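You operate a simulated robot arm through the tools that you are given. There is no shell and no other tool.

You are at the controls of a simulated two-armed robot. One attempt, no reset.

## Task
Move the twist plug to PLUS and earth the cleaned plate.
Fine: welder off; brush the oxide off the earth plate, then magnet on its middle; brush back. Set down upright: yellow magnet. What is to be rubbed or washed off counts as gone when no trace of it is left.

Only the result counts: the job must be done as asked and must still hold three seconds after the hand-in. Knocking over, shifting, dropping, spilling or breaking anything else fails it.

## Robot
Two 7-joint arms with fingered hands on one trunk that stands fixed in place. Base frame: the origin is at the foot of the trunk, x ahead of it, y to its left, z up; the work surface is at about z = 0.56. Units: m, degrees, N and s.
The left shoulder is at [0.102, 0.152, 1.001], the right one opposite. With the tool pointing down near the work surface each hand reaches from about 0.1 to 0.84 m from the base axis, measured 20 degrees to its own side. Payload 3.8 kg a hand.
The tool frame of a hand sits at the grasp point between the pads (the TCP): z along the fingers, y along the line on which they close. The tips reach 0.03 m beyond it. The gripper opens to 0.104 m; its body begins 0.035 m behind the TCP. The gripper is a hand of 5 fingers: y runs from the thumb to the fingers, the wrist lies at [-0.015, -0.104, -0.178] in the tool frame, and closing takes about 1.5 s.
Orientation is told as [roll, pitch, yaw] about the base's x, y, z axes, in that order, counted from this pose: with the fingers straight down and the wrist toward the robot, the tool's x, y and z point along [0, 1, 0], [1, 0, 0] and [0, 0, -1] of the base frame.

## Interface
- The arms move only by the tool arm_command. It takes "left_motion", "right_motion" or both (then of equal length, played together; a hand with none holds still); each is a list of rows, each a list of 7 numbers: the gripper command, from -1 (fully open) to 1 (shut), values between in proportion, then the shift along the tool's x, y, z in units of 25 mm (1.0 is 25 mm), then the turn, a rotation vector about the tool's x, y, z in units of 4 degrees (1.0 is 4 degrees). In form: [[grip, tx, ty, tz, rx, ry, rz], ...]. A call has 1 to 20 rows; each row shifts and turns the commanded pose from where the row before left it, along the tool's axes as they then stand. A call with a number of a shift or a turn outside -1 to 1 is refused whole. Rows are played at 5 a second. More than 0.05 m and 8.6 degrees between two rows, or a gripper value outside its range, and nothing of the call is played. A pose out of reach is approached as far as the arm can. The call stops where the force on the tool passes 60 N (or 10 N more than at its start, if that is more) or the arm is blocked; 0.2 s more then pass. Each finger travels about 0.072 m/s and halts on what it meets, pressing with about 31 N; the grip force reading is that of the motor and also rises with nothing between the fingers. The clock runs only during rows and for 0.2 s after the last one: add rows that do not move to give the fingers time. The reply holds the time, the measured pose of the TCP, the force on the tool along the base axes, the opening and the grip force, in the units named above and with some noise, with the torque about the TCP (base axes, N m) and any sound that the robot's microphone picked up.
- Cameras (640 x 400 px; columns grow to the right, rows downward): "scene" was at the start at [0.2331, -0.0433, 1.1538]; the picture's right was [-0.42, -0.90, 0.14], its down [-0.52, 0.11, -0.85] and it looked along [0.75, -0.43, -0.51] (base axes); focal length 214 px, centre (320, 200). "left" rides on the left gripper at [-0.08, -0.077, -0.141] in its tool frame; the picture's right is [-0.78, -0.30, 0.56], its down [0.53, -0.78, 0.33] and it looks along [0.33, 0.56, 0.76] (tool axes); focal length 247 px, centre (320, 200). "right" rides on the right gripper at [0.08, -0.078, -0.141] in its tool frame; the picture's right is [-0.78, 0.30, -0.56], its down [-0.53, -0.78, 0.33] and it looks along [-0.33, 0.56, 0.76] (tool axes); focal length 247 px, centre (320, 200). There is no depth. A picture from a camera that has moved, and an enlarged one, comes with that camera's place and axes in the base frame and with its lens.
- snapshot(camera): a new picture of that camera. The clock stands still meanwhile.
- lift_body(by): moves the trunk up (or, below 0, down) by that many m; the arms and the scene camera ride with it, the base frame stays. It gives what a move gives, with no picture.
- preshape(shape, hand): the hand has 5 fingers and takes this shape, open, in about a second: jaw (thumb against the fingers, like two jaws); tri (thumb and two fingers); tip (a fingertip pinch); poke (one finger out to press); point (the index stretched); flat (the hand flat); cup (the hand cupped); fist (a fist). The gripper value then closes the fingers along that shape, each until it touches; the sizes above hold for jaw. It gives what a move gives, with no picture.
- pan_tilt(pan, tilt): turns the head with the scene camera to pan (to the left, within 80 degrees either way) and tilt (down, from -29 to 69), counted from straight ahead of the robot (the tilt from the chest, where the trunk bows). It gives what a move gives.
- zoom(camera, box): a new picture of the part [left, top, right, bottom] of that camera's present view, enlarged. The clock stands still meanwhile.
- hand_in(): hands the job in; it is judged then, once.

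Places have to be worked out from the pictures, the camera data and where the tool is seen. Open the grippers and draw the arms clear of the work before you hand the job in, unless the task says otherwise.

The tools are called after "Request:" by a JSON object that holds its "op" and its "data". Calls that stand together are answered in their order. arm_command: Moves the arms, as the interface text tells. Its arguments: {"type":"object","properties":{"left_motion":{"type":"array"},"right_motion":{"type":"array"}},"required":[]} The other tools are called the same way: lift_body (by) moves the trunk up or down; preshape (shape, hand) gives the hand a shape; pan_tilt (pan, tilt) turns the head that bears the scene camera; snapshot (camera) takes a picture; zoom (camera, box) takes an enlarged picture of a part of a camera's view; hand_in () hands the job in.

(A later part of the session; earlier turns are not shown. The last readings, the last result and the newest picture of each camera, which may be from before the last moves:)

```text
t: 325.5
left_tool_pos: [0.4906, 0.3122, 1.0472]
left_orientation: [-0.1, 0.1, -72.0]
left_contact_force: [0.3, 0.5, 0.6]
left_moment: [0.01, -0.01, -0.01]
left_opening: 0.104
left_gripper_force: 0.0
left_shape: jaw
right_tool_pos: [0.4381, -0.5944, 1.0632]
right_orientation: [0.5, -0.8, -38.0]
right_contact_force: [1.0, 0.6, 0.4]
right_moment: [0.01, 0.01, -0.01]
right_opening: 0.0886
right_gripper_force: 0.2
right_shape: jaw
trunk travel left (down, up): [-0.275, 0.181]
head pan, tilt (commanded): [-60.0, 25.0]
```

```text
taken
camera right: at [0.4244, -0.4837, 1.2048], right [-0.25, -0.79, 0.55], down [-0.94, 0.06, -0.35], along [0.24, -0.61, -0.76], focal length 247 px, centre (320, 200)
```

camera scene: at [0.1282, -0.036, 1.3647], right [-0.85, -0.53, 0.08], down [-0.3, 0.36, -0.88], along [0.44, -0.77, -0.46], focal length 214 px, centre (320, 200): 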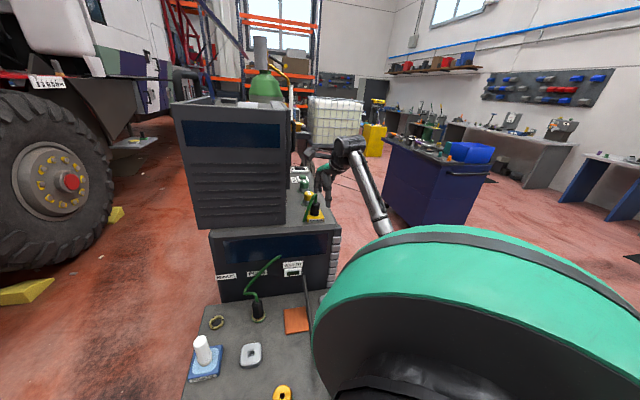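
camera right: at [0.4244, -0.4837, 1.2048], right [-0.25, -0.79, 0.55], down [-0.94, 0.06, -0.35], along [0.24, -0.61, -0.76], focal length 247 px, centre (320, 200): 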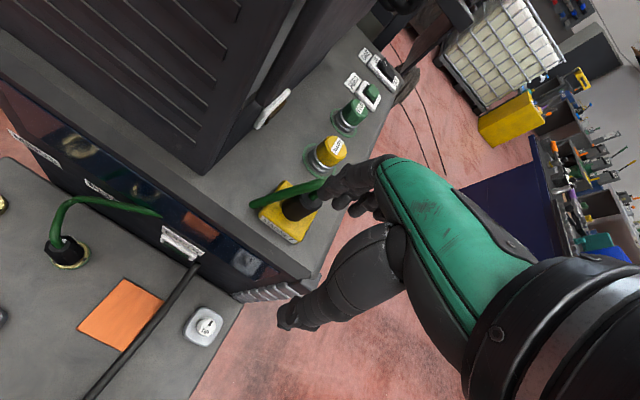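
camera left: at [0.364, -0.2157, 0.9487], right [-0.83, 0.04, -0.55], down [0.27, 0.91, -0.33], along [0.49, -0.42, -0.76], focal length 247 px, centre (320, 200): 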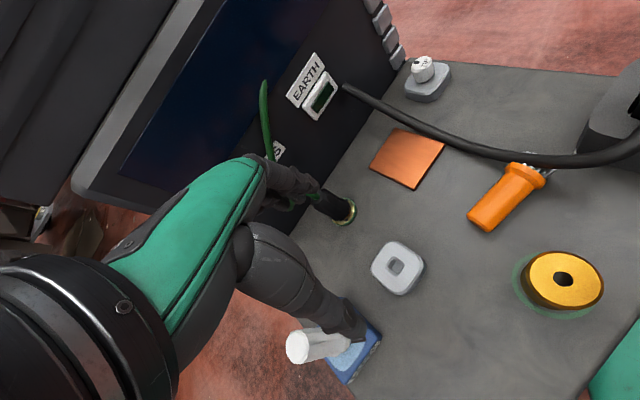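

I zoom on the magnet from the hand camera to confirm the handle's position.

Request:
{"op": "zoom", "data": {"camera": "right", "box": [240, 150, 360, 260]}}

Request:
{"op": "zoom", "data": {"camera": "scene", "box": [280, 150, 350, 240]}}

```text
3.64 times, centred on (300, 205) of right
camera zoom: at [0.4244, -0.4837, 1.2048], right [-0.25, -0.79, 0.55], down [-0.94, 0.06, -0.35], along [0.24, -0.61, -0.76], focal length 898 px, centre (393, 182)
```

zoom: 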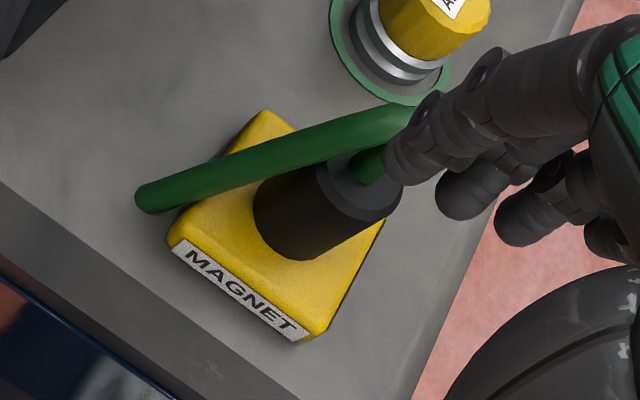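

```text
4.44 times, centred on (315, 195) of scene
camera zoom: at [0.1282, -0.036, 1.3647], right [-0.85, -0.53, 0.08], down [-0.3, 0.36, -0.88], along [0.44, -0.77, -0.46], focal length 953 px, centre (342, 222)
```

zoom: 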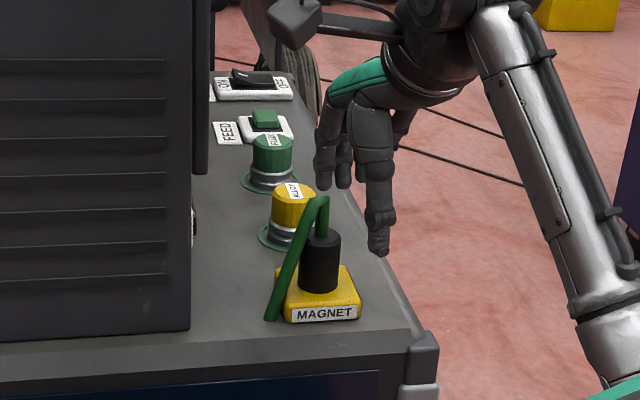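

Both views agree on the handle near [0.507, -0.669]. I move forward over it at z≈1.06.

Request:
{"op": "arm_command", "data": {"right_motion": [[-0.7, -0.05, 0.5, 0, 0, 0, 0], [-0.7, -0.08, 0.9, 0, 0, 0, 0], [-0.7, -0.08, 0.9, 0, 0, 0, 0], [-0.7, -0.08, 0.9, 0, 0, 0, 0], [-0.7, -0.06, 0.83, 0, 0, 0, 0], [-0.7, 0, 0, 0, 0, 0, 0]]}}

Request:
{"op": "snapshot", "data": {"camera": "right"}}

Request:
{"op": "zoom", "data": {"camera": "scene", "box": [280, 150, 350, 240]}}

```text
t: 326.9
left_tool_pos: [0.4913, 0.3121, 1.0464]
left_orientation: [-0.1, 0.2, -72.0]
left_contact_force: [0.0, 0.0, 0.5]
left_moment: [-0.01, -0.01, -0.02]
left_opening: 0.1039
left_gripper_force: 0.1
left_shape: jaw
right_tool_pos: [0.5139, -0.6628, 1.0672]
right_orientation: [0.5, -0.6, -38.0]
right_contact_force: [-0.3, -0.4, 0.1]
right_moment: [-0.01, 0.02, 0.01]
right_opening: 0.0884
right_gripper_force: 0.1
right_shape: jaw
trunk travel left (down, up): [-0.275, 0.181]
head pan, tilt (commanded): [-60.0, 25.0]
```

```text
taken
camera right: at [0.4995, -0.5521, 1.207], right [-0.25, -0.79, 0.55], down [-0.94, 0.06, -0.35], along [0.24, -0.61, -0.76], focal length 247 px, centre (320, 200)
```

right: 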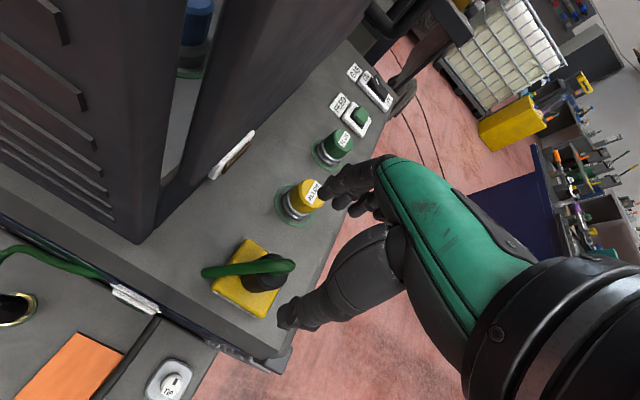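

```text
4.44 times, centred on (315, 195) of scene
camera zoom: at [0.1279, -0.0359, 1.3648], right [-0.85, -0.53, 0.08], down [-0.3, 0.36, -0.88], along [0.44, -0.77, -0.46], focal length 953 px, centre (342, 222)
```

zoom: 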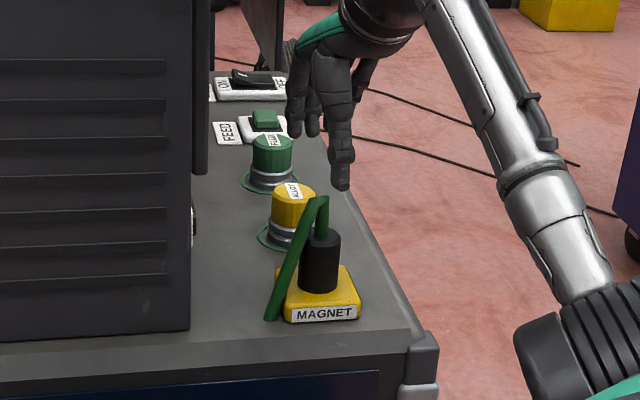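

I zoom on the magnet in the hand view to check centring before descending.

Request:
{"op": "zoom", "data": {"camera": "right", "box": [190, 210, 350, 340]}}

```text
3.08 times, centred on (270, 275) of right
camera zoom: at [0.4995, -0.5521, 1.207], right [-0.25, -0.79, 0.55], down [-0.94, 0.06, -0.35], along [0.24, -0.61, -0.76], focal length 760 px, centre (474, -31)
```

zoom: 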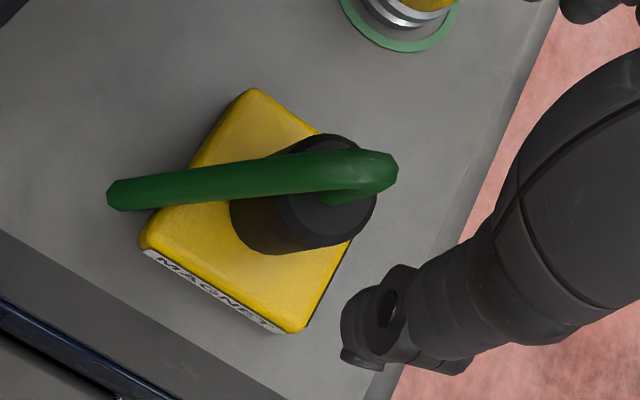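

Handle at tool offset (-10 mm, -6 mm) — fine. I shift 5 mm and descend 8 cm, checking forces.

Request:
{"op": "arm_command", "data": {"right_motion": [[-0.7, 0, -0.2, 0.5, 0, 0, 0], [-0.7, 0, 0, 0.7, 0, 0, 0], [-0.7, 0, 0, 0.7, 0, 0, 0], [-0.7, 0, 0, 0.7, 0, 0, 0], [-0.7, 0, 0, 0.5, 0, 0, 0], [-0.7, 0, 0, 0, 0, 0, 0]]}}

Request:
{"op": "zoom", "data": {"camera": "right", "box": [200, 140, 440, 380]}}

Request:
{"op": "zoom", "data": {"camera": "scene", "box": [280, 150, 350, 240]}}

```text
t: 328.3
left_tool_pos: [0.4913, 0.3127, 1.0458]
left_orientation: [-0.1, 0.1, -72.0]
left_contact_force: [0.1, 0.1, 1.4]
left_moment: [-0.02, 0.03, 0.01]
left_opening: 0.1037
left_gripper_force: 0.1
left_shape: jaw
right_tool_pos: [0.5087, -0.6606, 0.9882]
right_orientation: [0.7, -0.8, -38.0]
right_contact_force: [-0.1, 0.4, 0.3]
right_moment: [-0.02, 0.03, 0.0]
right_opening: 0.0886
right_gripper_force: 0.0
right_shape: jaw
trunk travel left (down, up): [-0.275, 0.181]
head pan, tilt (commanded): [-60.0, 25.0]
```

```text
1.67 times, centred on (320, 260) of right
camera zoom: at [0.4946, -0.5494, 1.1295], right [-0.25, -0.79, 0.55], down [-0.94, 0.06, -0.35], along [0.24, -0.6, -0.76], focal length 412 px, centre (320, 100)
```

zoom: 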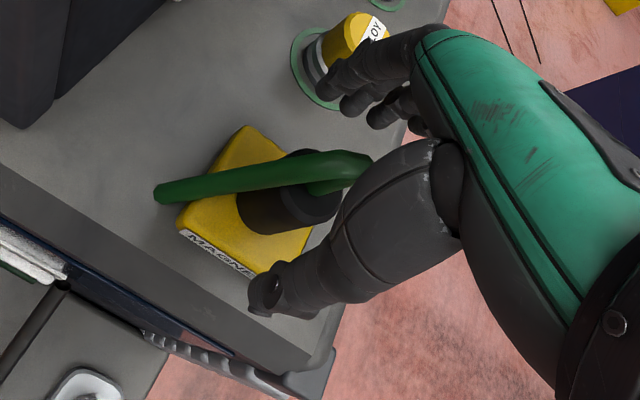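

```text
4.44 times, centred on (315, 195) of scene
camera zoom: at [0.1282, -0.0359, 1.3648], right [-0.85, -0.53, 0.08], down [-0.3, 0.36, -0.88], along [0.44, -0.77, -0.46], focal length 953 px, centre (342, 222)
```

zoom: 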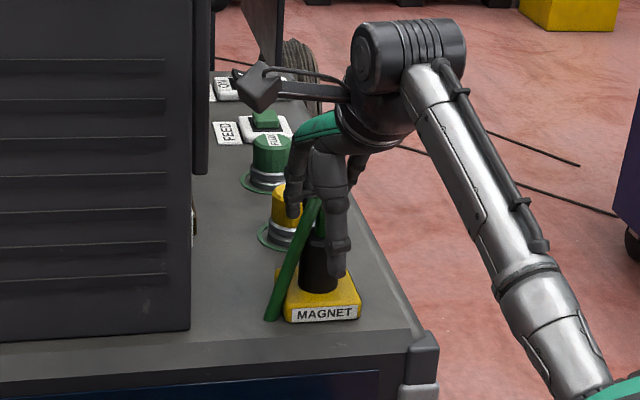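

Clear of the knob. I descend the last 3 cm so the pads take the top of the handle.

Request:
{"op": "arm_command", "data": {"right_motion": [[-0.7, 0, 0, 0.4, 0, 0, 0], [-0.7, 0, 0, 0.4, 0, 0, 0], [-0.7, 0, 0, 0.4, 0, 0, 0], [-0.7, 0, 0, 0, 0, 0, 0]]}}

Request:
{"op": "zoom", "data": {"camera": "right", "box": [200, 140, 440, 380]}}

```text
t: 329.3
left_tool_pos: [0.4928, 0.3104, 1.0474]
left_orientation: [-0.1, 0.2, -72.1]
left_contact_force: [0.0, 0.0, -0.4]
left_moment: [-0.03, -0.05, -0.01]
left_opening: 0.1039
left_gripper_force: 0.0
left_shape: jaw
right_tool_pos: [0.5113, -0.6619, 0.9588]
right_orientation: [0.6, -0.8, -38.0]
right_contact_force: [-0.8, -0.3, -1.0]
right_moment: [-0.01, 0.04, 0.02]
right_opening: 0.0882
right_gripper_force: 0.0
right_shape: jaw
trunk travel left (down, up): [-0.275, 0.181]
head pan, tilt (commanded): [-60.0, 25.0]
```

```text
1.67 times, centred on (320, 260) of right
camera zoom: at [0.4965, -0.5502, 1.099], right [-0.25, -0.79, 0.55], down [-0.94, 0.06, -0.35], along [0.24, -0.61, -0.76], focal length 412 px, centre (320, 100)
```

zoom: 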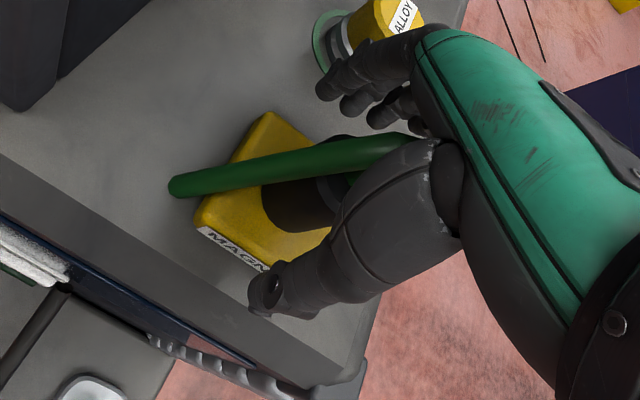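

Handle top is between the pads. I lower 5 mm more and close.

Request:
{"op": "arm_command", "data": {"right_motion": [[-0.7, 0, 0, 0.2, 0, 0, 0], [-0.3, 0, 0, 0, 0, 0, 0], [0.1, 0, 0, 0, 0, 0, 0], [0.5, 0, 0, 0, 0, 0, 0], [1, 0, 0, 0, 0, 0, 0], [1, 0, 0, 0, 0, 0, 0], [1, 0, 0, 0, 0, 0, 0], [1, 0, 0, 0, 0, 0, 0], [1, 0, 0, 0, 0, 0, 0]]}}

Request:
{"op": "zoom", "data": {"camera": "right", "box": [200, 140, 440, 380]}}

Request:
{"op": "zoom", "data": {"camera": "scene", "box": [280, 150, 350, 240]}}

```text
t: 331.3
left_tool_pos: [0.4923, 0.3106, 1.047]
left_orientation: [-0.2, 0.2, -71.9]
left_contact_force: [0.5, 0.1, 0.7]
left_moment: [-0.01, 0.0, -0.02]
left_opening: 0.104
left_gripper_force: 0.1
left_shape: jaw
right_tool_pos: [0.5109, -0.6607, 0.9525]
right_orientation: [0.7, -0.7, -38.1]
right_contact_force: [-1.0, 1.3, 0.5]
right_moment: [-0.01, -0.03, 0.04]
right_opening: 0.0265
right_gripper_force: 31.4
right_shape: jaw
trunk travel left (down, up): [-0.275, 0.181]
head pan, tilt (commanded): [-60.0, 25.0]
```

```text
1.67 times, centred on (320, 260) of right
camera zoom: at [0.4969, -0.5499, 1.0944], right [-0.25, -0.79, 0.55], down [-0.94, 0.06, -0.35], along [0.24, -0.6, -0.76], focal length 412 px, centre (320, 100)
```

zoom: 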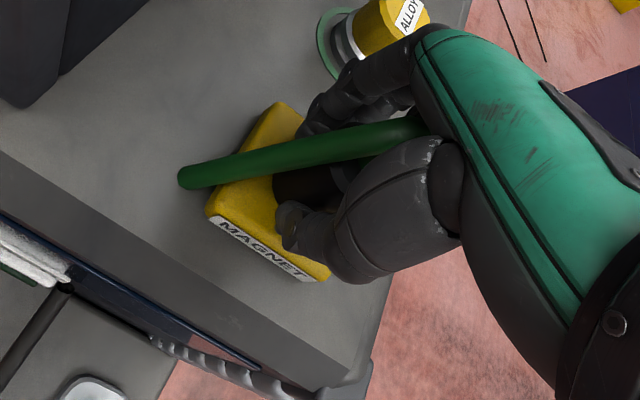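

```text
4.44 times, centred on (315, 195) of scene
camera zoom: at [0.1283, -0.0359, 1.3647], right [-0.85, -0.53, 0.08], down [-0.3, 0.36, -0.88], along [0.44, -0.77, -0.46], focal length 953 px, centre (342, 222)
```

zoom: 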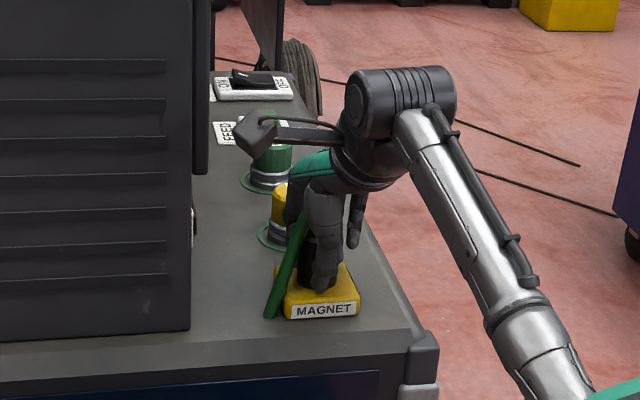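

The handle is gripped. I lift slowly, first 2 cm, and read the force.

Request:
{"op": "arm_command", "data": {"right_motion": [[1, 0, 0, -0.2, 0, 0, 0], [1, 0, 0, -0.3, 0, 0, 0], [1, 0, 0, -0.3, 0, 0, 0], [1, 0, 0, 0, 0, 0, 0]]}}

Request:
{"op": "zoom", "data": {"camera": "scene", "box": [280, 150, 350, 240]}}

```text
t: 332.3
left_tool_pos: [0.4928, 0.3107, 1.0466]
left_orientation: [-0.1, 0.2, -72.0]
left_contact_force: [-0.1, -0.5, 0.0]
left_moment: [0.02, 0.02, 0.0]
left_opening: 0.1039
left_gripper_force: 0.1
left_shape: jaw
right_tool_pos: [0.5129, -0.6614, 0.9715]
right_orientation: [0.5, -0.6, -38.0]
right_contact_force: [-0.3, 0.5, -4.5]
right_moment: [0.07, -0.04, -0.02]
right_opening: 0.0265
right_gripper_force: 30.7
right_shape: jaw
trunk travel left (down, up): [-0.275, 0.181]
head pan, tilt (commanded): [-60.0, 25.0]
```

```text
4.44 times, centred on (315, 195) of scene
camera zoom: at [0.1287, -0.0366, 1.3646], right [-0.85, -0.53, 0.08], down [-0.3, 0.36, -0.88], along [0.44, -0.77, -0.46], focal length 953 px, centre (342, 222)
```

zoom: 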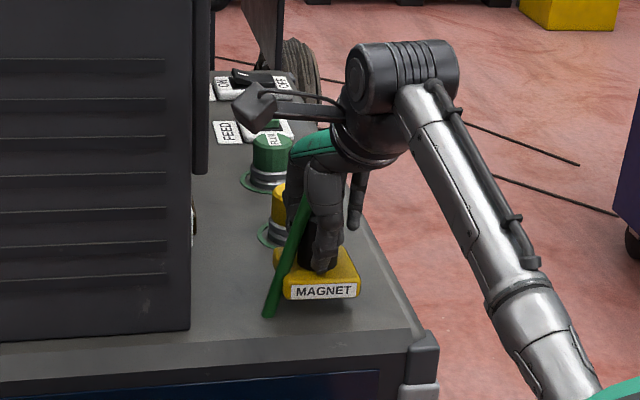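

It lifts freely (about 0.45 kg), the lead paying out. I raise it to clear everything and draw back off the welder's top.

Request:
{"op": "arm_command", "data": {"right_motion": [[1, 0, 0, -0.5, 0, 0, 0], [1, 0, 0, -0.8, 0, 0, 0], [1, 0, 0, -0.8, 0, 0, 0], [1, 0, 0, -0.8, 0, 0, 0], [1, 0, 0, -0.7, 0, 0, 0], [1, 0, -0.5, 0, 0, 0, 0], [1, 0, -0.8, 0, 0, 0, 0], [1, 0, -0.8, 0, 0, 0, 0], [1, 0, -0.8, 0, 0, 0, 0], [1, 0, -0.8, 0, 0, 0, 0], [1, 0, -0.3, 0, 0, 0, 0], [1, 0, 0, 0, 0, 0, 0]]}}

Request:
{"op": "snapshot", "data": {"camera": "scene"}}

Request:
{"op": "snapshot", "data": {"camera": "right"}}

```text
t: 334.9
left_tool_pos: [0.4927, 0.312, 1.0464]
left_orientation: [-0.1, 0.2, -72.0]
left_contact_force: [0.1, 0.6, 0.9]
left_moment: [0.0, 0.01, 0.03]
left_opening: 0.1039
left_gripper_force: 0.2
left_shape: jaw
right_tool_pos: [0.4309, -0.5987, 1.0609]
right_orientation: [0.5, -0.6, -38.1]
right_contact_force: [0.5, 0.1, -3.9]
right_moment: [0.01, -0.02, 0.01]
right_opening: 0.0264
right_gripper_force: 31.1
right_shape: jaw
trunk travel left (down, up): [-0.275, 0.181]
head pan, tilt (commanded): [-60.0, 25.0]
```

```text
taken
camera scene: at [0.1287, -0.0366, 1.3647], right [-0.85, -0.53, 0.08], down [-0.3, 0.36, -0.88], along [0.44, -0.77, -0.46], focal length 214 px, centre (320, 200)
```

scene: 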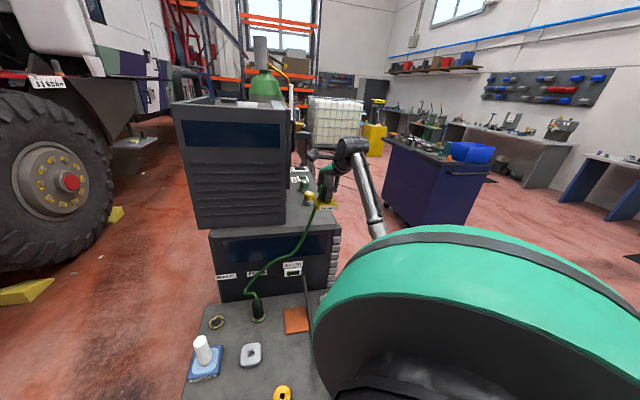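

```text
taken
camera right: at [0.4167, -0.4881, 1.2027], right [-0.25, -0.79, 0.55], down [-0.94, 0.06, -0.35], along [0.24, -0.6, -0.76], focal length 247 px, centre (320, 200)
```

right: 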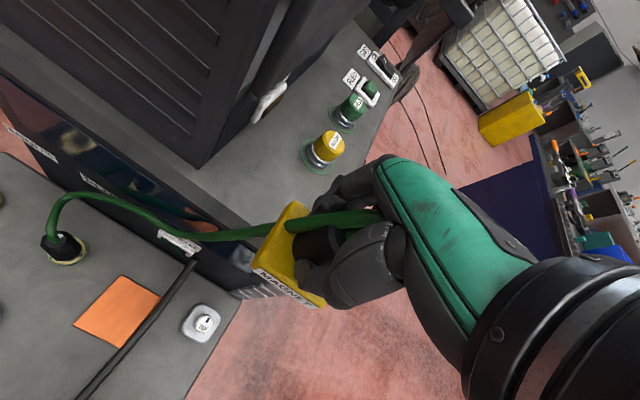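

The lead runs from the plug to the magnet — good. I now move above the plate at this height.

Request:
{"op": "arm_command", "data": {"right_motion": [[1, 0.5, -0.4, 0, 0, 0, 0], [1, 0.85, -0.7, 0, 0, 0, 0], [1, 0.85, -0.7, 0, 0, 0, 0], [1, 0.85, -0.7, 0, 0, 0, 0], [1, 0.85, -0.7, 0, 0, 0, 0], [1, 0.6, -0.45, 0, 0, 0, 0], [1, 0, 0, 0, 0, 0, 0]]}}

Request:
{"op": "snapshot", "data": {"camera": "scene"}}

Request:
{"op": "snapshot", "data": {"camera": "right"}}

```text
t: 336.5
left_tool_pos: [0.4928, 0.3105, 1.046]
left_orientation: [-0.1, 0.2, -72.0]
left_contact_force: [-0.2, 0.2, 0.7]
left_moment: [0.01, 0.01, 0.01]
left_opening: 0.1039
left_gripper_force: 0.0
left_shape: jaw
right_tool_pos: [0.4277, -0.4529, 1.0592]
right_orientation: [0.7, -0.8, -38.0]
right_contact_force: [0.2, -0.2, -4.3]
right_moment: [0.02, 0.01, 0.01]
right_opening: 0.0263
right_gripper_force: 30.7
right_shape: jaw
trunk travel left (down, up): [-0.275, 0.181]
head pan, tilt (commanded): [-60.0, 25.0]
```

```text
taken
camera scene: at [0.1286, -0.0366, 1.3647], right [-0.85, -0.53, 0.08], down [-0.3, 0.36, -0.88], along [0.44, -0.77, -0.46], focal length 214 px, centre (320, 200)
```

scene: 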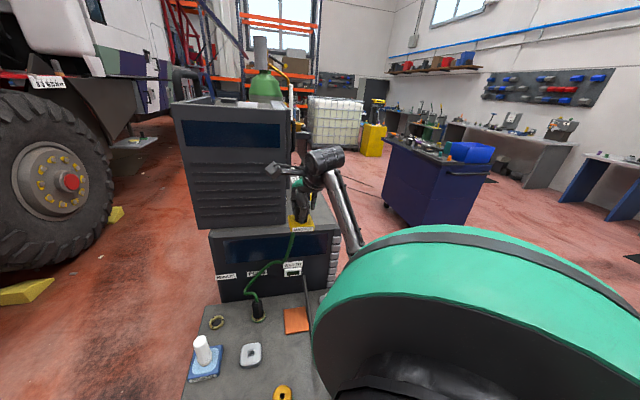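

```text
taken
camera right: at [0.4136, -0.3432, 1.2011], right [-0.25, -0.79, 0.55], down [-0.94, 0.06, -0.35], along [0.24, -0.6, -0.76], focal length 247 px, centre (320, 200)
```

right: 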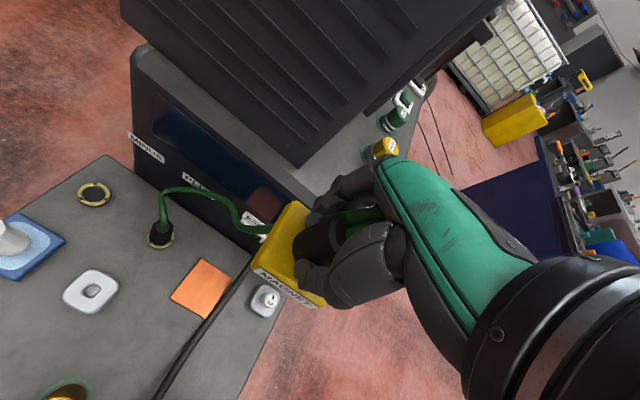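

Above the plate. I descend in two steps to z≈0.80, watching the arm.

Request:
{"op": "arm_command", "data": {"right_motion": [[1, 0.1, 0.07, 0.6, 0, 0, 0], [1, 0.1, 0.07, 0.9, 0, 0, 0], [1, 0.1, 0.07, 0.9, 0, 0, 0], [1, 0.07, 0.06, 0.9, 0, 0, 0], [1, 0, 0, 0.9, 0, 0, 0]]}}

Request:
{"op": "snapshot", "data": {"camera": "scene"}}

Request:
{"op": "arm_command", "data": {"right_motion": [[1, 0, 0, 0.9, 0, 0, 0], [1, 0, 0, 0.9, 0, 0, 0], [1, 0, 0, 0.9, 0, 0, 0], [1, 0, 0, 0.9, 0, 0, 0], [1, 0, 0, 0.8, 0, 0, 0], [1, 0, 0, 0, 0, 0, 0]]}}

Request:
{"op": "snapshot", "data": {"camera": "scene"}}

Request:
{"op": "snapshot", "data": {"camera": "right"}}

```text
t: 337.7
left_tool_pos: [0.4926, 0.3113, 1.0462]
left_orientation: [-0.1, 0.2, -72.0]
left_contact_force: [1.1, -0.6, -0.2]
left_moment: [-0.04, -0.01, 0.0]
left_opening: 0.1039
left_gripper_force: 0.1
left_shape: jaw
right_tool_pos: [0.4421, -0.4522, 0.9556]
right_orientation: [0.6, -0.7, -38.0]
right_contact_force: [0.5, 0.0, -4.1]
right_moment: [0.04, -0.03, 0.01]
right_opening: 0.0264
right_gripper_force: 31.4
right_shape: jaw
trunk travel left (down, up): [-0.275, 0.181]
head pan, tilt (commanded): [-60.0, 25.0]
```

```text
taken
camera scene: at [0.1286, -0.0364, 1.3647], right [-0.85, -0.53, 0.08], down [-0.3, 0.36, -0.88], along [0.44, -0.77, -0.46], focal length 214 px, centre (320, 200)
```

scene: 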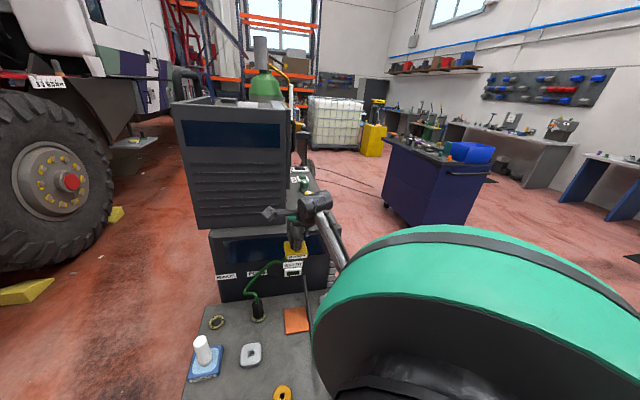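

```text
t: 339.1
left_tool_pos: [0.4922, 0.3109, 1.0454]
left_orientation: [-0.1, 0.2, -72.0]
left_contact_force: [0.1, -0.9, 0.0]
left_moment: [0.01, 0.0, 0.0]
left_opening: 0.104
left_gripper_force: 0.0
left_shape: jaw
right_tool_pos: [0.443, -0.452, 0.8465]
right_orientation: [0.6, -0.7, -38.0]
right_contact_force: [0.4, 0.1, -3.5]
right_moment: [0.03, -0.04, 0.0]
right_opening: 0.0263
right_gripper_force: 31.2
right_shape: jaw
trunk travel left (down, up): [-0.275, 0.181]
head pan, tilt (commanded): [-60.0, 25.0]
```

```text
taken
camera scene: at [0.1286, -0.0362, 1.3647], right [-0.85, -0.53, 0.08], down [-0.3, 0.36, -0.88], along [0.44, -0.77, -0.46], focal length 214 px, centre (320, 200)
```

scene: 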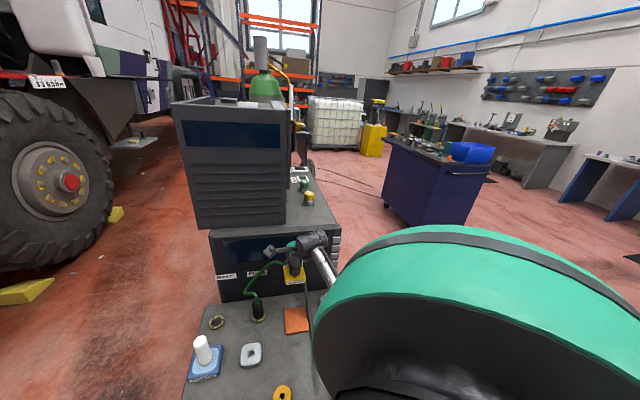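

```text
taken
camera right: at [0.4288, -0.3405, 0.9872], right [-0.25, -0.79, 0.55], down [-0.94, 0.06, -0.35], along [0.24, -0.6, -0.76], focal length 247 px, centre (320, 200)
```

right: 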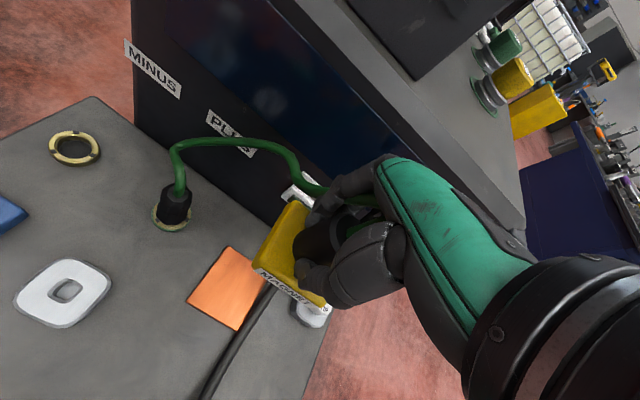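

Descending well. I re-aim the head and zoom on plate and magnet to fine-align before the final descent.

Request:
{"op": "pan_tilt", "data": {"pan": -45, "tilt": 45}}

Request:
{"op": "zoom", "data": {"camera": "right", "box": [160, 190, 360, 350]}}

Request:
{"op": "zoom", "data": {"camera": "scene", "box": [260, 150, 400, 280]}}

```text
t: 339.9
left_tool_pos: [0.4918, 0.3103, 1.046]
left_orientation: [-0.1, 0.3, -72.0]
left_contact_force: [0.4, 0.6, -0.8]
left_moment: [0.03, 0.0, -0.03]
left_opening: 0.1039
left_gripper_force: 0.1
left_shape: jaw
right_tool_pos: [0.4436, -0.451, 0.8478]
right_orientation: [0.6, -0.8, -37.8]
right_contact_force: [-0.2, 0.4, -4.1]
right_moment: [0.04, -0.02, -0.01]
right_opening: 0.026
right_gripper_force: 31.1
right_shape: jaw
trunk travel left (down, up): [-0.275, 0.181]
head pan, tilt (commanded): [-45.0, 45.0]
```

```text
2.50 times, centred on (260, 270) of right
camera zoom: at [0.4288, -0.3406, 0.9876], right [-0.25, -0.79, 0.55], down [-0.94, 0.06, -0.35], along [0.24, -0.6, -0.76], focal length 617 px, centre (470, 25)
```

zoom: 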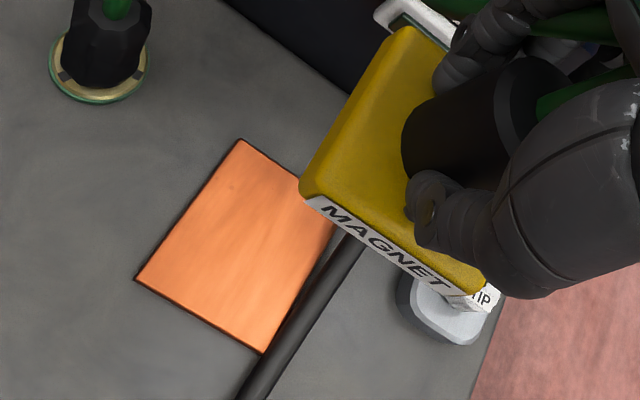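

```text
3.08 times, centred on (330, 215) of scene
camera zoom: at [0.1365, -0.0137, 1.3333], right [-0.68, -0.73, 0.06], down [-0.58, 0.48, -0.66], along [0.45, -0.49, -0.75], focal length 660 px, centre (289, 154)
```

zoom: 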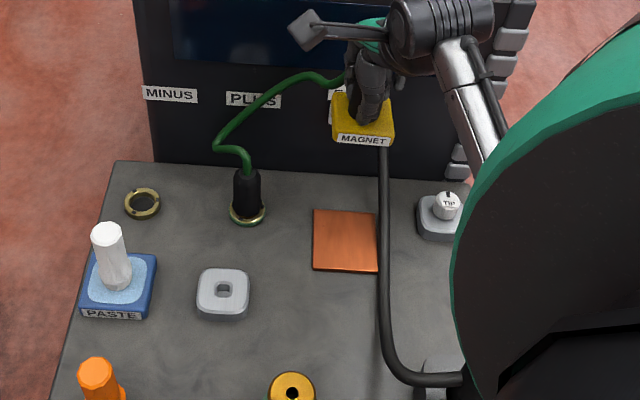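

The magnet centre is about 11 mm too far forward of the plate's middle and 5 mm left (which helps with the hose). I correct 11 mm and descend to z≈0.70.

Request:
{"op": "arm_command", "data": {"right_motion": [[1, 0.02, -0.2, 0.5, 0, 0, 0], [1, 0.02, -0.15, 0.8, 0, 0, 0], [1, 0.01, -0.09, 0.8, 0, 0, 0], [1, 0, 0, 0.8, 0, 0, 0], [1, 0, 0, 0.8, 0, 0, 0], [1, 0, 0, 0.8, 0, 0, 0], [1, 0, 0, 0.8, 0, 0, 0], [1, 0, 0, 0.5, 0, 0, 0], [1, 0, 0, 0, 0, 0, 0]]}}

Request:
{"op": "zoom", "data": {"camera": "right", "box": [160, 180, 360, 340]}}

Request:
{"op": "zoom", "data": {"camera": "scene", "box": [300, 180, 390, 260]}}

```text
t: 341.9
left_tool_pos: [0.4914, 0.3118, 1.0459]
left_orientation: [-0.1, 0.3, -71.9]
left_contact_force: [0.0, 1.0, 0.1]
left_moment: [-0.03, 0.0, 0.0]
left_opening: 0.104
left_gripper_force: 0.1
left_shape: jaw
right_tool_pos: [0.4379, -0.4426, 0.7015]
right_orientation: [0.5, -0.6, -38.1]
right_contact_force: [0.8, 0.2, -3.3]
right_moment: [0.03, 0.01, 0.0]
right_opening: 0.026
right_gripper_force: 31.1
right_shape: jaw
trunk travel left (down, up): [-0.275, 0.181]
head pan, tilt (commanded): [-45.0, 45.0]
```

```text
2.50 times, centred on (260, 260) of right
camera zoom: at [0.4231, -0.3317, 0.8427], right [-0.25, -0.79, 0.55], down [-0.94, 0.06, -0.35], along [0.24, -0.6, -0.76], focal length 617 px, centre (470, 50)
```

zoom: 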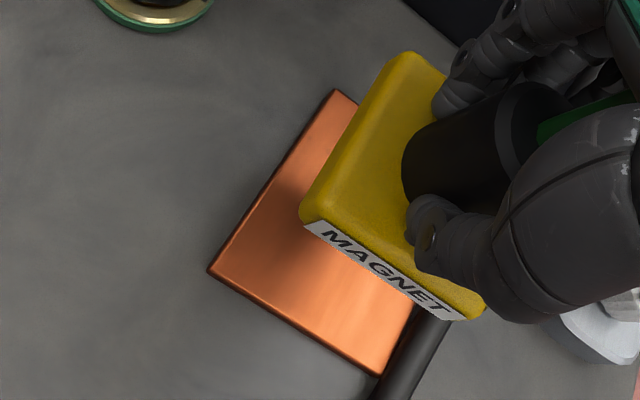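

```text
5.00 times, centred on (345, 220) of scene
camera zoom: at [0.1364, -0.0136, 1.3332], right [-0.68, -0.73, 0.06], down [-0.58, 0.48, -0.66], along [0.45, -0.48, -0.75], focal length 1072 px, centre (195, 100)
```

zoom: 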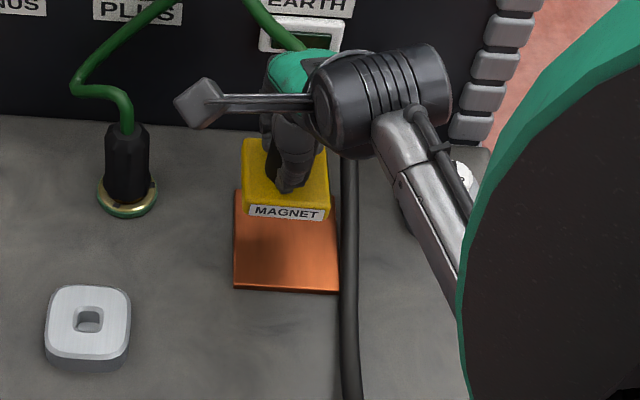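

Close-up shows good alignment. I descend another 4.5 cm and compare the margins around the base.

Request:
{"op": "arm_command", "data": {"right_motion": [[1, 0, 0, 0.4, 0, 0, 0], [1, 0, 0, 0.5, 0, 0, 0], [1, 0, 0, 0.5, 0, 0, 0], [1, 0, 0, 0.4, 0, 0, 0], [1, 0, 0, 0, 0, 0, 0]]}}

Request:
{"op": "zoom", "data": {"camera": "right", "box": [160, 180, 360, 340]}}

Request:
{"op": "zoom", "data": {"camera": "scene", "box": [300, 180, 390, 260]}}

```text
t: 343.1
left_tool_pos: [0.4923, 0.3112, 1.0478]
left_orientation: [-0.1, 0.2, -72.0]
left_contact_force: [-0.7, 0.4, 0.2]
left_moment: [-0.01, -0.02, -0.03]
left_opening: 0.1041
left_gripper_force: 0.1
left_shape: jaw
right_tool_pos: [0.4369, -0.4426, 0.6579]
right_orientation: [0.6, -0.7, -38.1]
right_contact_force: [0.8, 0.2, -3.1]
right_moment: [0.0, 0.0, 0.0]
right_opening: 0.026
right_gripper_force: 30.6
right_shape: jaw
trunk travel left (down, up): [-0.275, 0.181]
head pan, tilt (commanded): [-45.0, 45.0]
```

```text
2.50 times, centred on (260, 260) of right
camera zoom: at [0.4225, -0.3313, 0.7988], right [-0.25, -0.79, 0.55], down [-0.94, 0.06, -0.35], along [0.24, -0.6, -0.76], focal length 617 px, centre (470, 50)
```

zoom: 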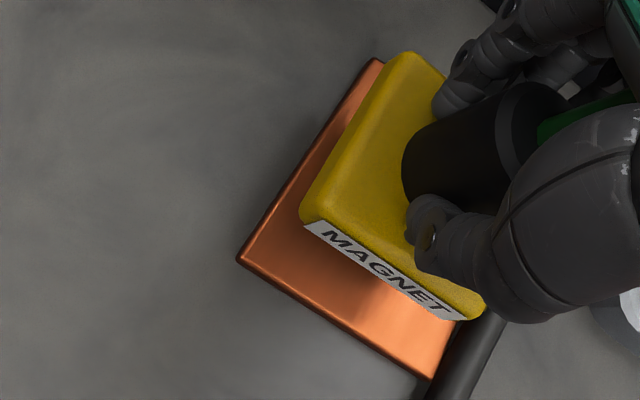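

```text
5.00 times, centred on (345, 220) of scene
camera zoom: at [0.1365, -0.0136, 1.3332], right [-0.68, -0.73, 0.06], down [-0.58, 0.48, -0.66], along [0.45, -0.48, -0.75], focal length 1072 px, centre (195, 100)
```

zoom: 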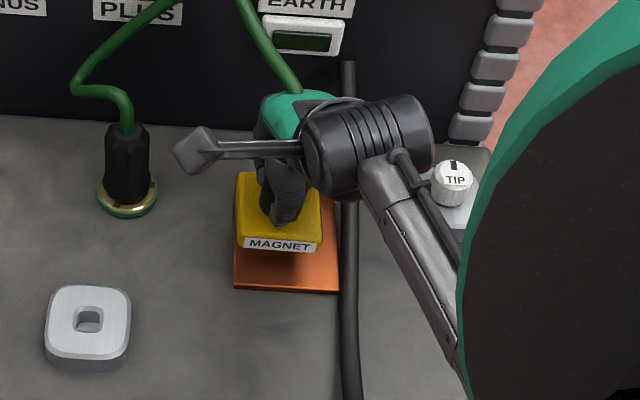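

Margins show the magnet about 6 mm left and 4 mm forward of the plate's centre, with 17 mm clear to the hose. I correct by 5 mm and 4 mm and lower gently to contact.

Request:
{"op": "arm_command", "data": {"right_motion": [[1, -0.1, -0.1, 0.1, 0, 0, 0], [1, -0.08, -0.08, 0.2, 0, 0, 0], [1, 0, 0, 0.2, 0, 0, 0], [1, 0, 0, 0.1, 0, 0, 0], [1, 0, 0, 0, 0, 0, 0]]}}

Request:
{"op": "zoom", "data": {"camera": "scene", "box": [300, 180, 390, 260]}}

```text
t: 344.3
left_tool_pos: [0.4912, 0.3104, 1.0455]
left_orientation: [-0.1, 0.2, -72.0]
left_contact_force: [0.8, 0.9, -0.5]
left_moment: [0.0, 0.03, -0.02]
left_opening: 0.1037
left_gripper_force: 0.1
left_shape: jaw
right_tool_pos: [0.4317, -0.4434, 0.6417]
right_orientation: [0.5, -0.7, -38.0]
right_contact_force: [-0.3, -0.7, -4.9]
right_moment: [0.05, 0.02, 0.0]
right_opening: 0.026
right_gripper_force: 30.9
right_shape: jaw
trunk travel left (down, up): [-0.275, 0.181]
head pan, tilt (commanded): [-45.0, 45.0]
```

```text
5.00 times, centred on (345, 220) of scene
camera zoom: at [0.1365, -0.0137, 1.3332], right [-0.68, -0.73, 0.06], down [-0.58, 0.48, -0.66], along [0.45, -0.48, -0.75], focal length 1072 px, centre (195, 100)
```

zoom: 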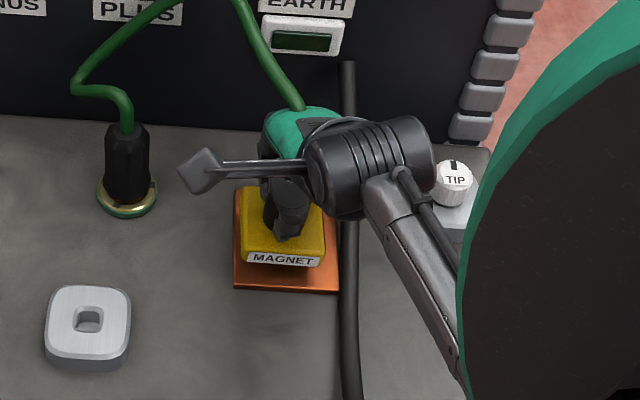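

Centred within about 3 mm. I lower the last millimetres until it touches.

Request:
{"op": "arm_command", "data": {"right_motion": [[1, 0, 0, 0.08, 0, 0, 0], [1, 0, 0, 0.08, 0, 0, 0], [1, 0, 0, 0.08, 0, 0, 0], [1, 0, 0, 0, 0, 0, 0]]}}

Request:
{"op": "zoom", "data": {"camera": "scene", "box": [300, 180, 390, 260]}}

```text
t: 345.3
left_tool_pos: [0.492, 0.3106, 1.0464]
left_orientation: [0.0, 0.3, -72.0]
left_contact_force: [0.2, 0.0, 0.2]
left_moment: [-0.02, -0.01, 0.01]
left_opening: 0.1038
left_gripper_force: 0.1
left_shape: jaw
right_tool_pos: [0.4321, -0.443, 0.6332]
right_orientation: [0.6, -0.6, -38.0]
right_contact_force: [0.1, 0.4, -3.5]
right_moment: [0.05, 0.02, 0.02]
right_opening: 0.0259
right_gripper_force: 31.2
right_shape: jaw
trunk travel left (down, up): [-0.275, 0.181]
head pan, tilt (commanded): [-45.0, 45.0]
```

```text
5.00 times, centred on (345, 220) of scene
camera zoom: at [0.1365, -0.0137, 1.3332], right [-0.68, -0.73, 0.06], down [-0.58, 0.48, -0.66], along [0.45, -0.48, -0.75], focal length 1072 px, centre (195, 100)
```

zoom: 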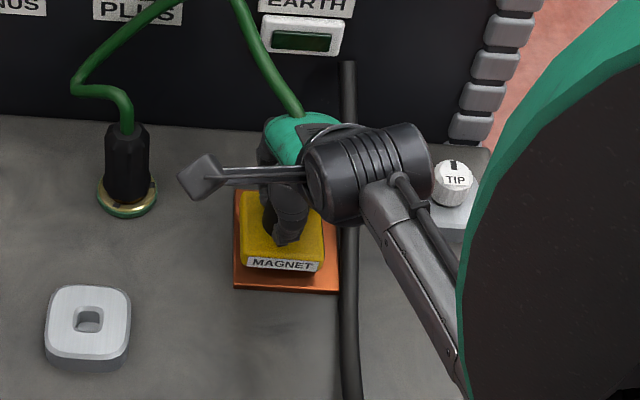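

Not touching yet (Fz -3.5). I go down in 2 mm steps.

Request:
{"op": "arm_command", "data": {"right_motion": [[1, 0, 0, 0.08, 0, 0, 0], [1, 0, 0, 0.08, 0, 0, 0], [1, 0, 0, 0, 0, 0, 0]]}}

```text
t: 346.1
left_tool_pos: [0.4916, 0.3111, 1.0461]
left_orientation: [-0.2, 0.3, -71.9]
left_contact_force: [-0.1, -0.6, 0.0]
left_moment: [-0.02, 0.01, 0.01]
left_opening: 0.1039
left_gripper_force: 0.1
left_shape: jaw
right_tool_pos: [0.4305, -0.4437, 0.632]
right_orientation: [0.6, -0.8, -38.0]
right_contact_force: [-0.5, -0.5, -3.5]
right_moment: [0.01, 0.0, 0.06]
right_opening: 0.0265
right_gripper_force: 30.5
right_shape: jaw
trunk travel left (down, up): [-0.275, 0.181]
head pan, tilt (commanded): [-45.0, 45.0]
```

Continuing down gently.

Request:
{"op": "arm_command", "data": {"right_motion": [[1, 0, 0, 0.1, 0, 0, 0], [1, 0, 0, 0.1, 0, 0, 0], [1, 0, 0, 0, 0, 0, 0]]}}

Request:
{"op": "zoom", "data": {"camera": "scene", "box": [300, 180, 390, 260]}}

Request:
{"op": "zoom", "data": {"camera": "right", "box": [160, 180, 360, 340]}}

```text
t: 346.9
left_tool_pos: [0.4927, 0.3097, 1.0459]
left_orientation: [-0.1, 0.1, -72.1]
left_contact_force: [0.2, 0.8, 0.1]
left_moment: [-0.02, 0.0, 0.01]
left_opening: 0.1042
left_gripper_force: 0.0
left_shape: jaw
right_tool_pos: [0.4312, -0.4433, 0.6262]
right_orientation: [0.6, -0.7, -37.9]
right_contact_force: [-1.0, -0.1, -3.8]
right_moment: [0.03, 0.01, -0.02]
right_opening: 0.0262
right_gripper_force: 31.3
right_shape: jaw
trunk travel left (down, up): [-0.275, 0.181]
head pan, tilt (commanded): [-45.0, 45.0]
```

```text
5.00 times, centred on (345, 220) of scene
camera zoom: at [0.1365, -0.0137, 1.3332], right [-0.68, -0.73, 0.06], down [-0.58, 0.48, -0.66], along [0.45, -0.48, -0.75], focal length 1072 px, centre (195, 100)
```

zoom: 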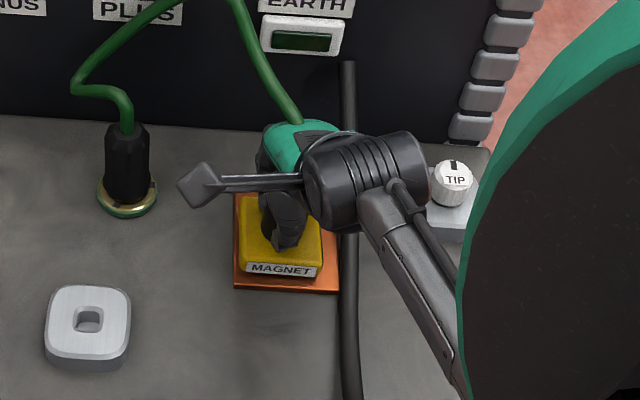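

```text
2.50 times, centred on (260, 260) of right
camera zoom: at [0.4173, -0.3329, 0.7674], right [-0.25, -0.79, 0.55], down [-0.94, 0.06, -0.35], along [0.24, -0.6, -0.76], focal length 617 px, centre (470, 50)
```

zoom: 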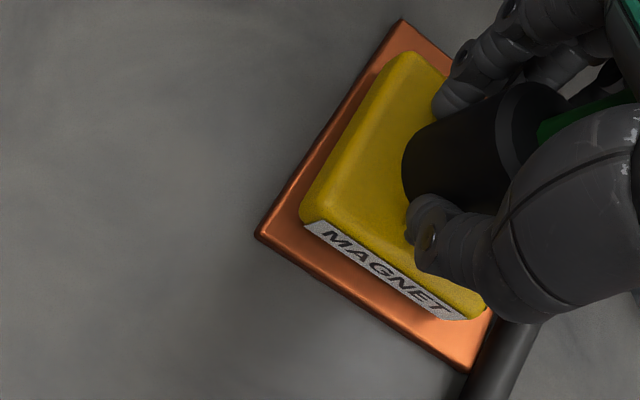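

Still free (Fz -3.8). I lower further in small steps.

Request:
{"op": "arm_command", "data": {"right_motion": [[1, 0, 0, 0.1, 0, 0, 0], [1, 0, 0, 0.1, 0, 0, 0], [1, 0, 0, 0, 0, 0, 0]]}}

Request:
{"op": "zoom", "data": {"camera": "scene", "box": [300, 180, 390, 260]}}

```text
t: 347.7
left_tool_pos: [0.4919, 0.311, 1.0466]
left_orientation: [-0.1, 0.1, -71.9]
left_contact_force: [0.4, -0.2, 0.2]
left_moment: [-0.02, -0.02, -0.02]
left_opening: 0.1039
left_gripper_force: 0.2
left_shape: jaw
right_tool_pos: [0.4308, -0.4434, 0.622]
right_orientation: [0.6, -0.8, -38.0]
right_contact_force: [-0.7, 1.4, 0.5]
right_moment: [-0.1, -0.01, -0.02]
right_opening: 0.0262
right_gripper_force: 31.3
right_shape: jaw
trunk travel left (down, up): [-0.275, 0.181]
head pan, tilt (commanded): [-45.0, 45.0]
```

```text
5.00 times, centred on (345, 220) of scene
camera zoom: at [0.1361, -0.0131, 1.3333], right [-0.68, -0.73, 0.06], down [-0.58, 0.48, -0.66], along [0.45, -0.49, -0.75], focal length 1072 px, centre (195, 100)
```

zoom: 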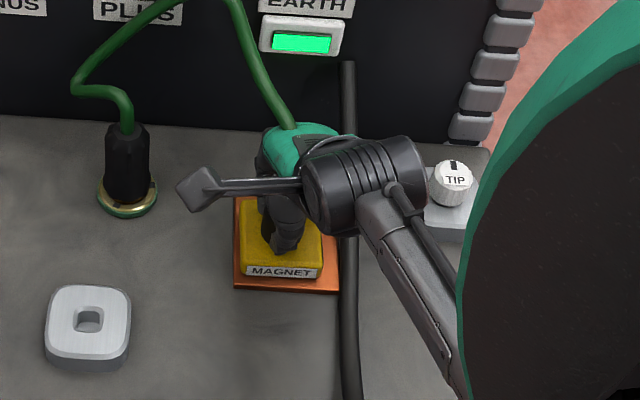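

Contact, and the EARTH lamp lights green. I check the centring from the hand view too.

Request:
{"op": "zoom", "data": {"camera": "right", "box": [160, 160, 360, 340]}}

Request:
{"op": "zoom", "data": {"camera": "scene", "box": [320, 205, 375, 245]}}

```text
2.22 times, centred on (260, 250) of right
camera zoom: at [0.4175, -0.3328, 0.7628], right [-0.25, -0.79, 0.55], down [-0.94, 0.06, -0.35], along [0.25, -0.61, -0.76], focal length 549 px, centre (453, 89)
```

zoom: 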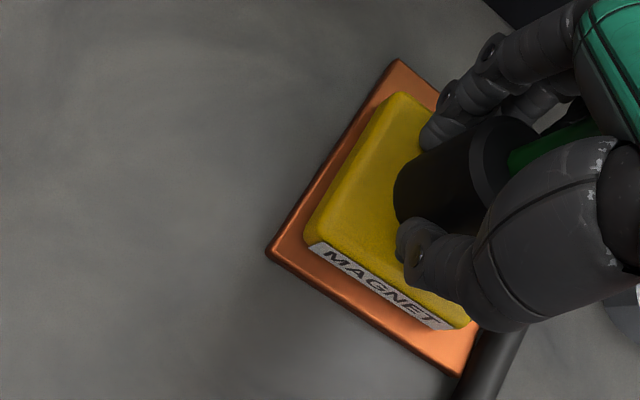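

```text
10.00 times, centred on (348, 225) of scene
camera zoom: at [0.1361, -0.0131, 1.3333], right [-0.68, -0.73, 0.06], down [-0.58, 0.48, -0.66], along [0.45, -0.49, -0.75], focal length 2145 px, centre (45, -50)
```

zoom: 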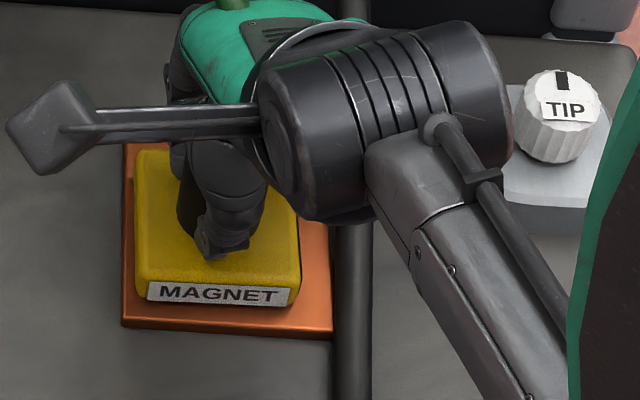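

It is about 5 mm toward the front and 4–5 mm left of the middle. I lift a few millimetres, shift accordingly, and set it down again.

Request:
{"op": "arm_command", "data": {"right_motion": [[1, 0, 0, -0.15, 0, 0, 0], [1, 0, 0, -0.15, 0, 0, 0], [1, -0.08, 0.09, 0, 0, 0, 0], [1, -0.08, 0.09, 0, 0, 0, 0], [1, 0, 0, 0.15, 0, 0, 0], [1, 0, 0, 0.15, 0, 0, 0], [1, 0, 0, 0, 0, 0, 0]]}}

Request:
{"op": "zoom", "data": {"camera": "scene", "box": [320, 205, 375, 245]}}

Request:
{"op": "zoom", "data": {"camera": "scene", "box": [300, 180, 390, 260]}}

```text
t: 349.3
left_tool_pos: [0.492, 0.3099, 1.0471]
left_orientation: [-0.1, 0.1, -71.9]
left_contact_force: [0.1, -0.4, 0.5]
left_moment: [-0.02, -0.01, 0.0]
left_opening: 0.1037
left_gripper_force: 0.1
left_shape: jaw
right_tool_pos: [0.4321, -0.4498, 0.62]
right_orientation: [0.7, -0.8, -37.9]
right_contact_force: [-0.1, 1.3, -0.1]
right_moment: [-0.08, -0.03, 0.01]
right_opening: 0.0261
right_gripper_force: 31.1
right_shape: jaw
trunk travel left (down, up): [-0.275, 0.181]
head pan, tilt (commanded): [-45.0, 45.0]
```

```text
10.00 times, centred on (348, 225) of scene
camera zoom: at [0.1362, -0.0132, 1.3333], right [-0.68, -0.73, 0.06], down [-0.58, 0.48, -0.66], along [0.45, -0.49, -0.75], focal length 2145 px, centre (45, -50)
```

zoom: 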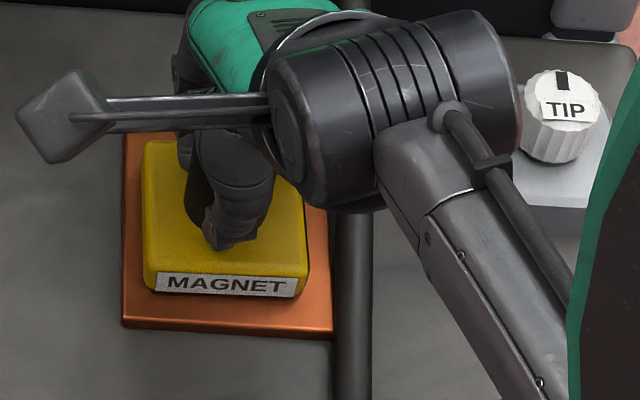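

```text
5.00 times, centred on (345, 220) of scene
camera zoom: at [0.1362, -0.0132, 1.3333], right [-0.68, -0.73, 0.06], down [-0.58, 0.48, -0.66], along [0.45, -0.49, -0.75], focal length 1072 px, centre (195, 100)
```

zoom: 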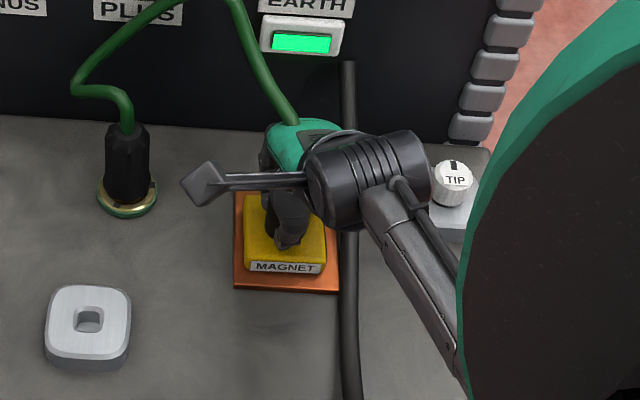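

Centred within about 3 mm, lamp still green. I open the hand slowly.

Request:
{"op": "arm_command", "data": {"right_motion": [[0.8, 0, 0, 0.03, 0, 0, 0], [0.6, 0, 0, 0, 0, 0, 0], [0.3, 0, 0, 0, 0, 0, 0], [0, 0, 0, 0, 0, 0, 0], [-0.3, 0, 0, 0, 0, 0, 0], [-0.5, 0, 0, 0, 0, 0, 0], [-0.6, 0, 0, 0, 0, 0, 0], [-0.6, 0, 0, 0, 0, 0, 0]]}}

Request:
{"op": "zoom", "data": {"camera": "scene", "box": [300, 180, 390, 260]}}

Request:
{"op": "zoom", "data": {"camera": "right", "box": [160, 160, 400, 360]}}

```text
t: 351.1
left_tool_pos: [0.4918, 0.3112, 1.0471]
left_orientation: [-0.1, 0.1, -72.0]
left_contact_force: [0.2, 0.0, -0.3]
left_moment: [-0.03, 0.02, 0.0]
left_opening: 0.1038
left_gripper_force: 0.0
left_shape: jaw
right_tool_pos: [0.4331, -0.4499, 0.6207]
right_orientation: [0.6, -0.6, -38.0]
right_contact_force: [0.6, 0.1, -0.7]
right_moment: [-0.05, 0.02, -0.01]
right_opening: 0.0831
right_gripper_force: 0.0
right_shape: jaw
trunk travel left (down, up): [-0.275, 0.181]
head pan, tilt (commanded): [-45.0, 45.0]
```

```text
5.00 times, centred on (345, 220) of scene
camera zoom: at [0.1362, -0.0133, 1.3333], right [-0.68, -0.73, 0.06], down [-0.58, 0.48, -0.66], along [0.45, -0.49, -0.75], focal length 1072 px, centre (195, 100)
```

zoom: 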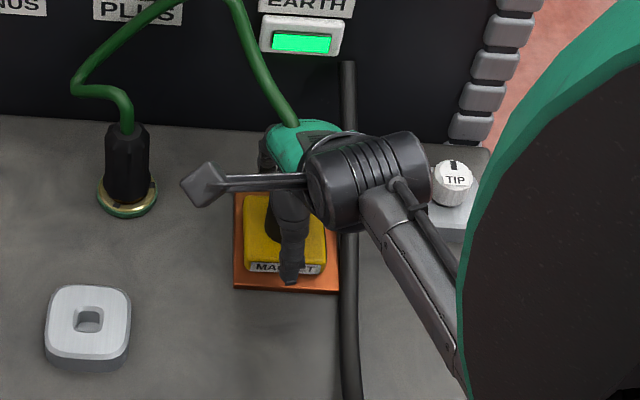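

```text
2.00 times, centred on (280, 260) of right
camera zoom: at [0.4186, -0.3383, 0.7618], right [-0.25, -0.79, 0.55], down [-0.94, 0.06, -0.35], along [0.24, -0.61, -0.76], focal length 494 px, centre (400, 80)
```

zoom: 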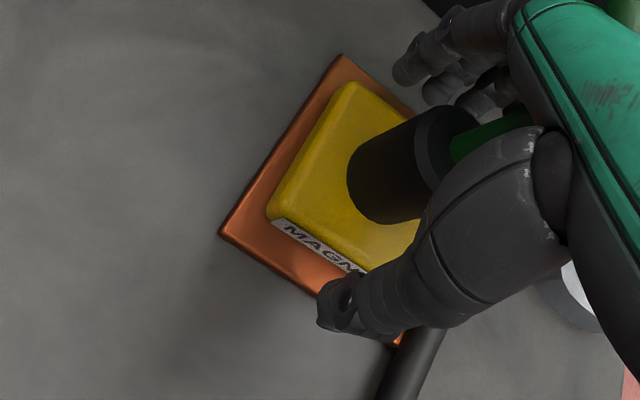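

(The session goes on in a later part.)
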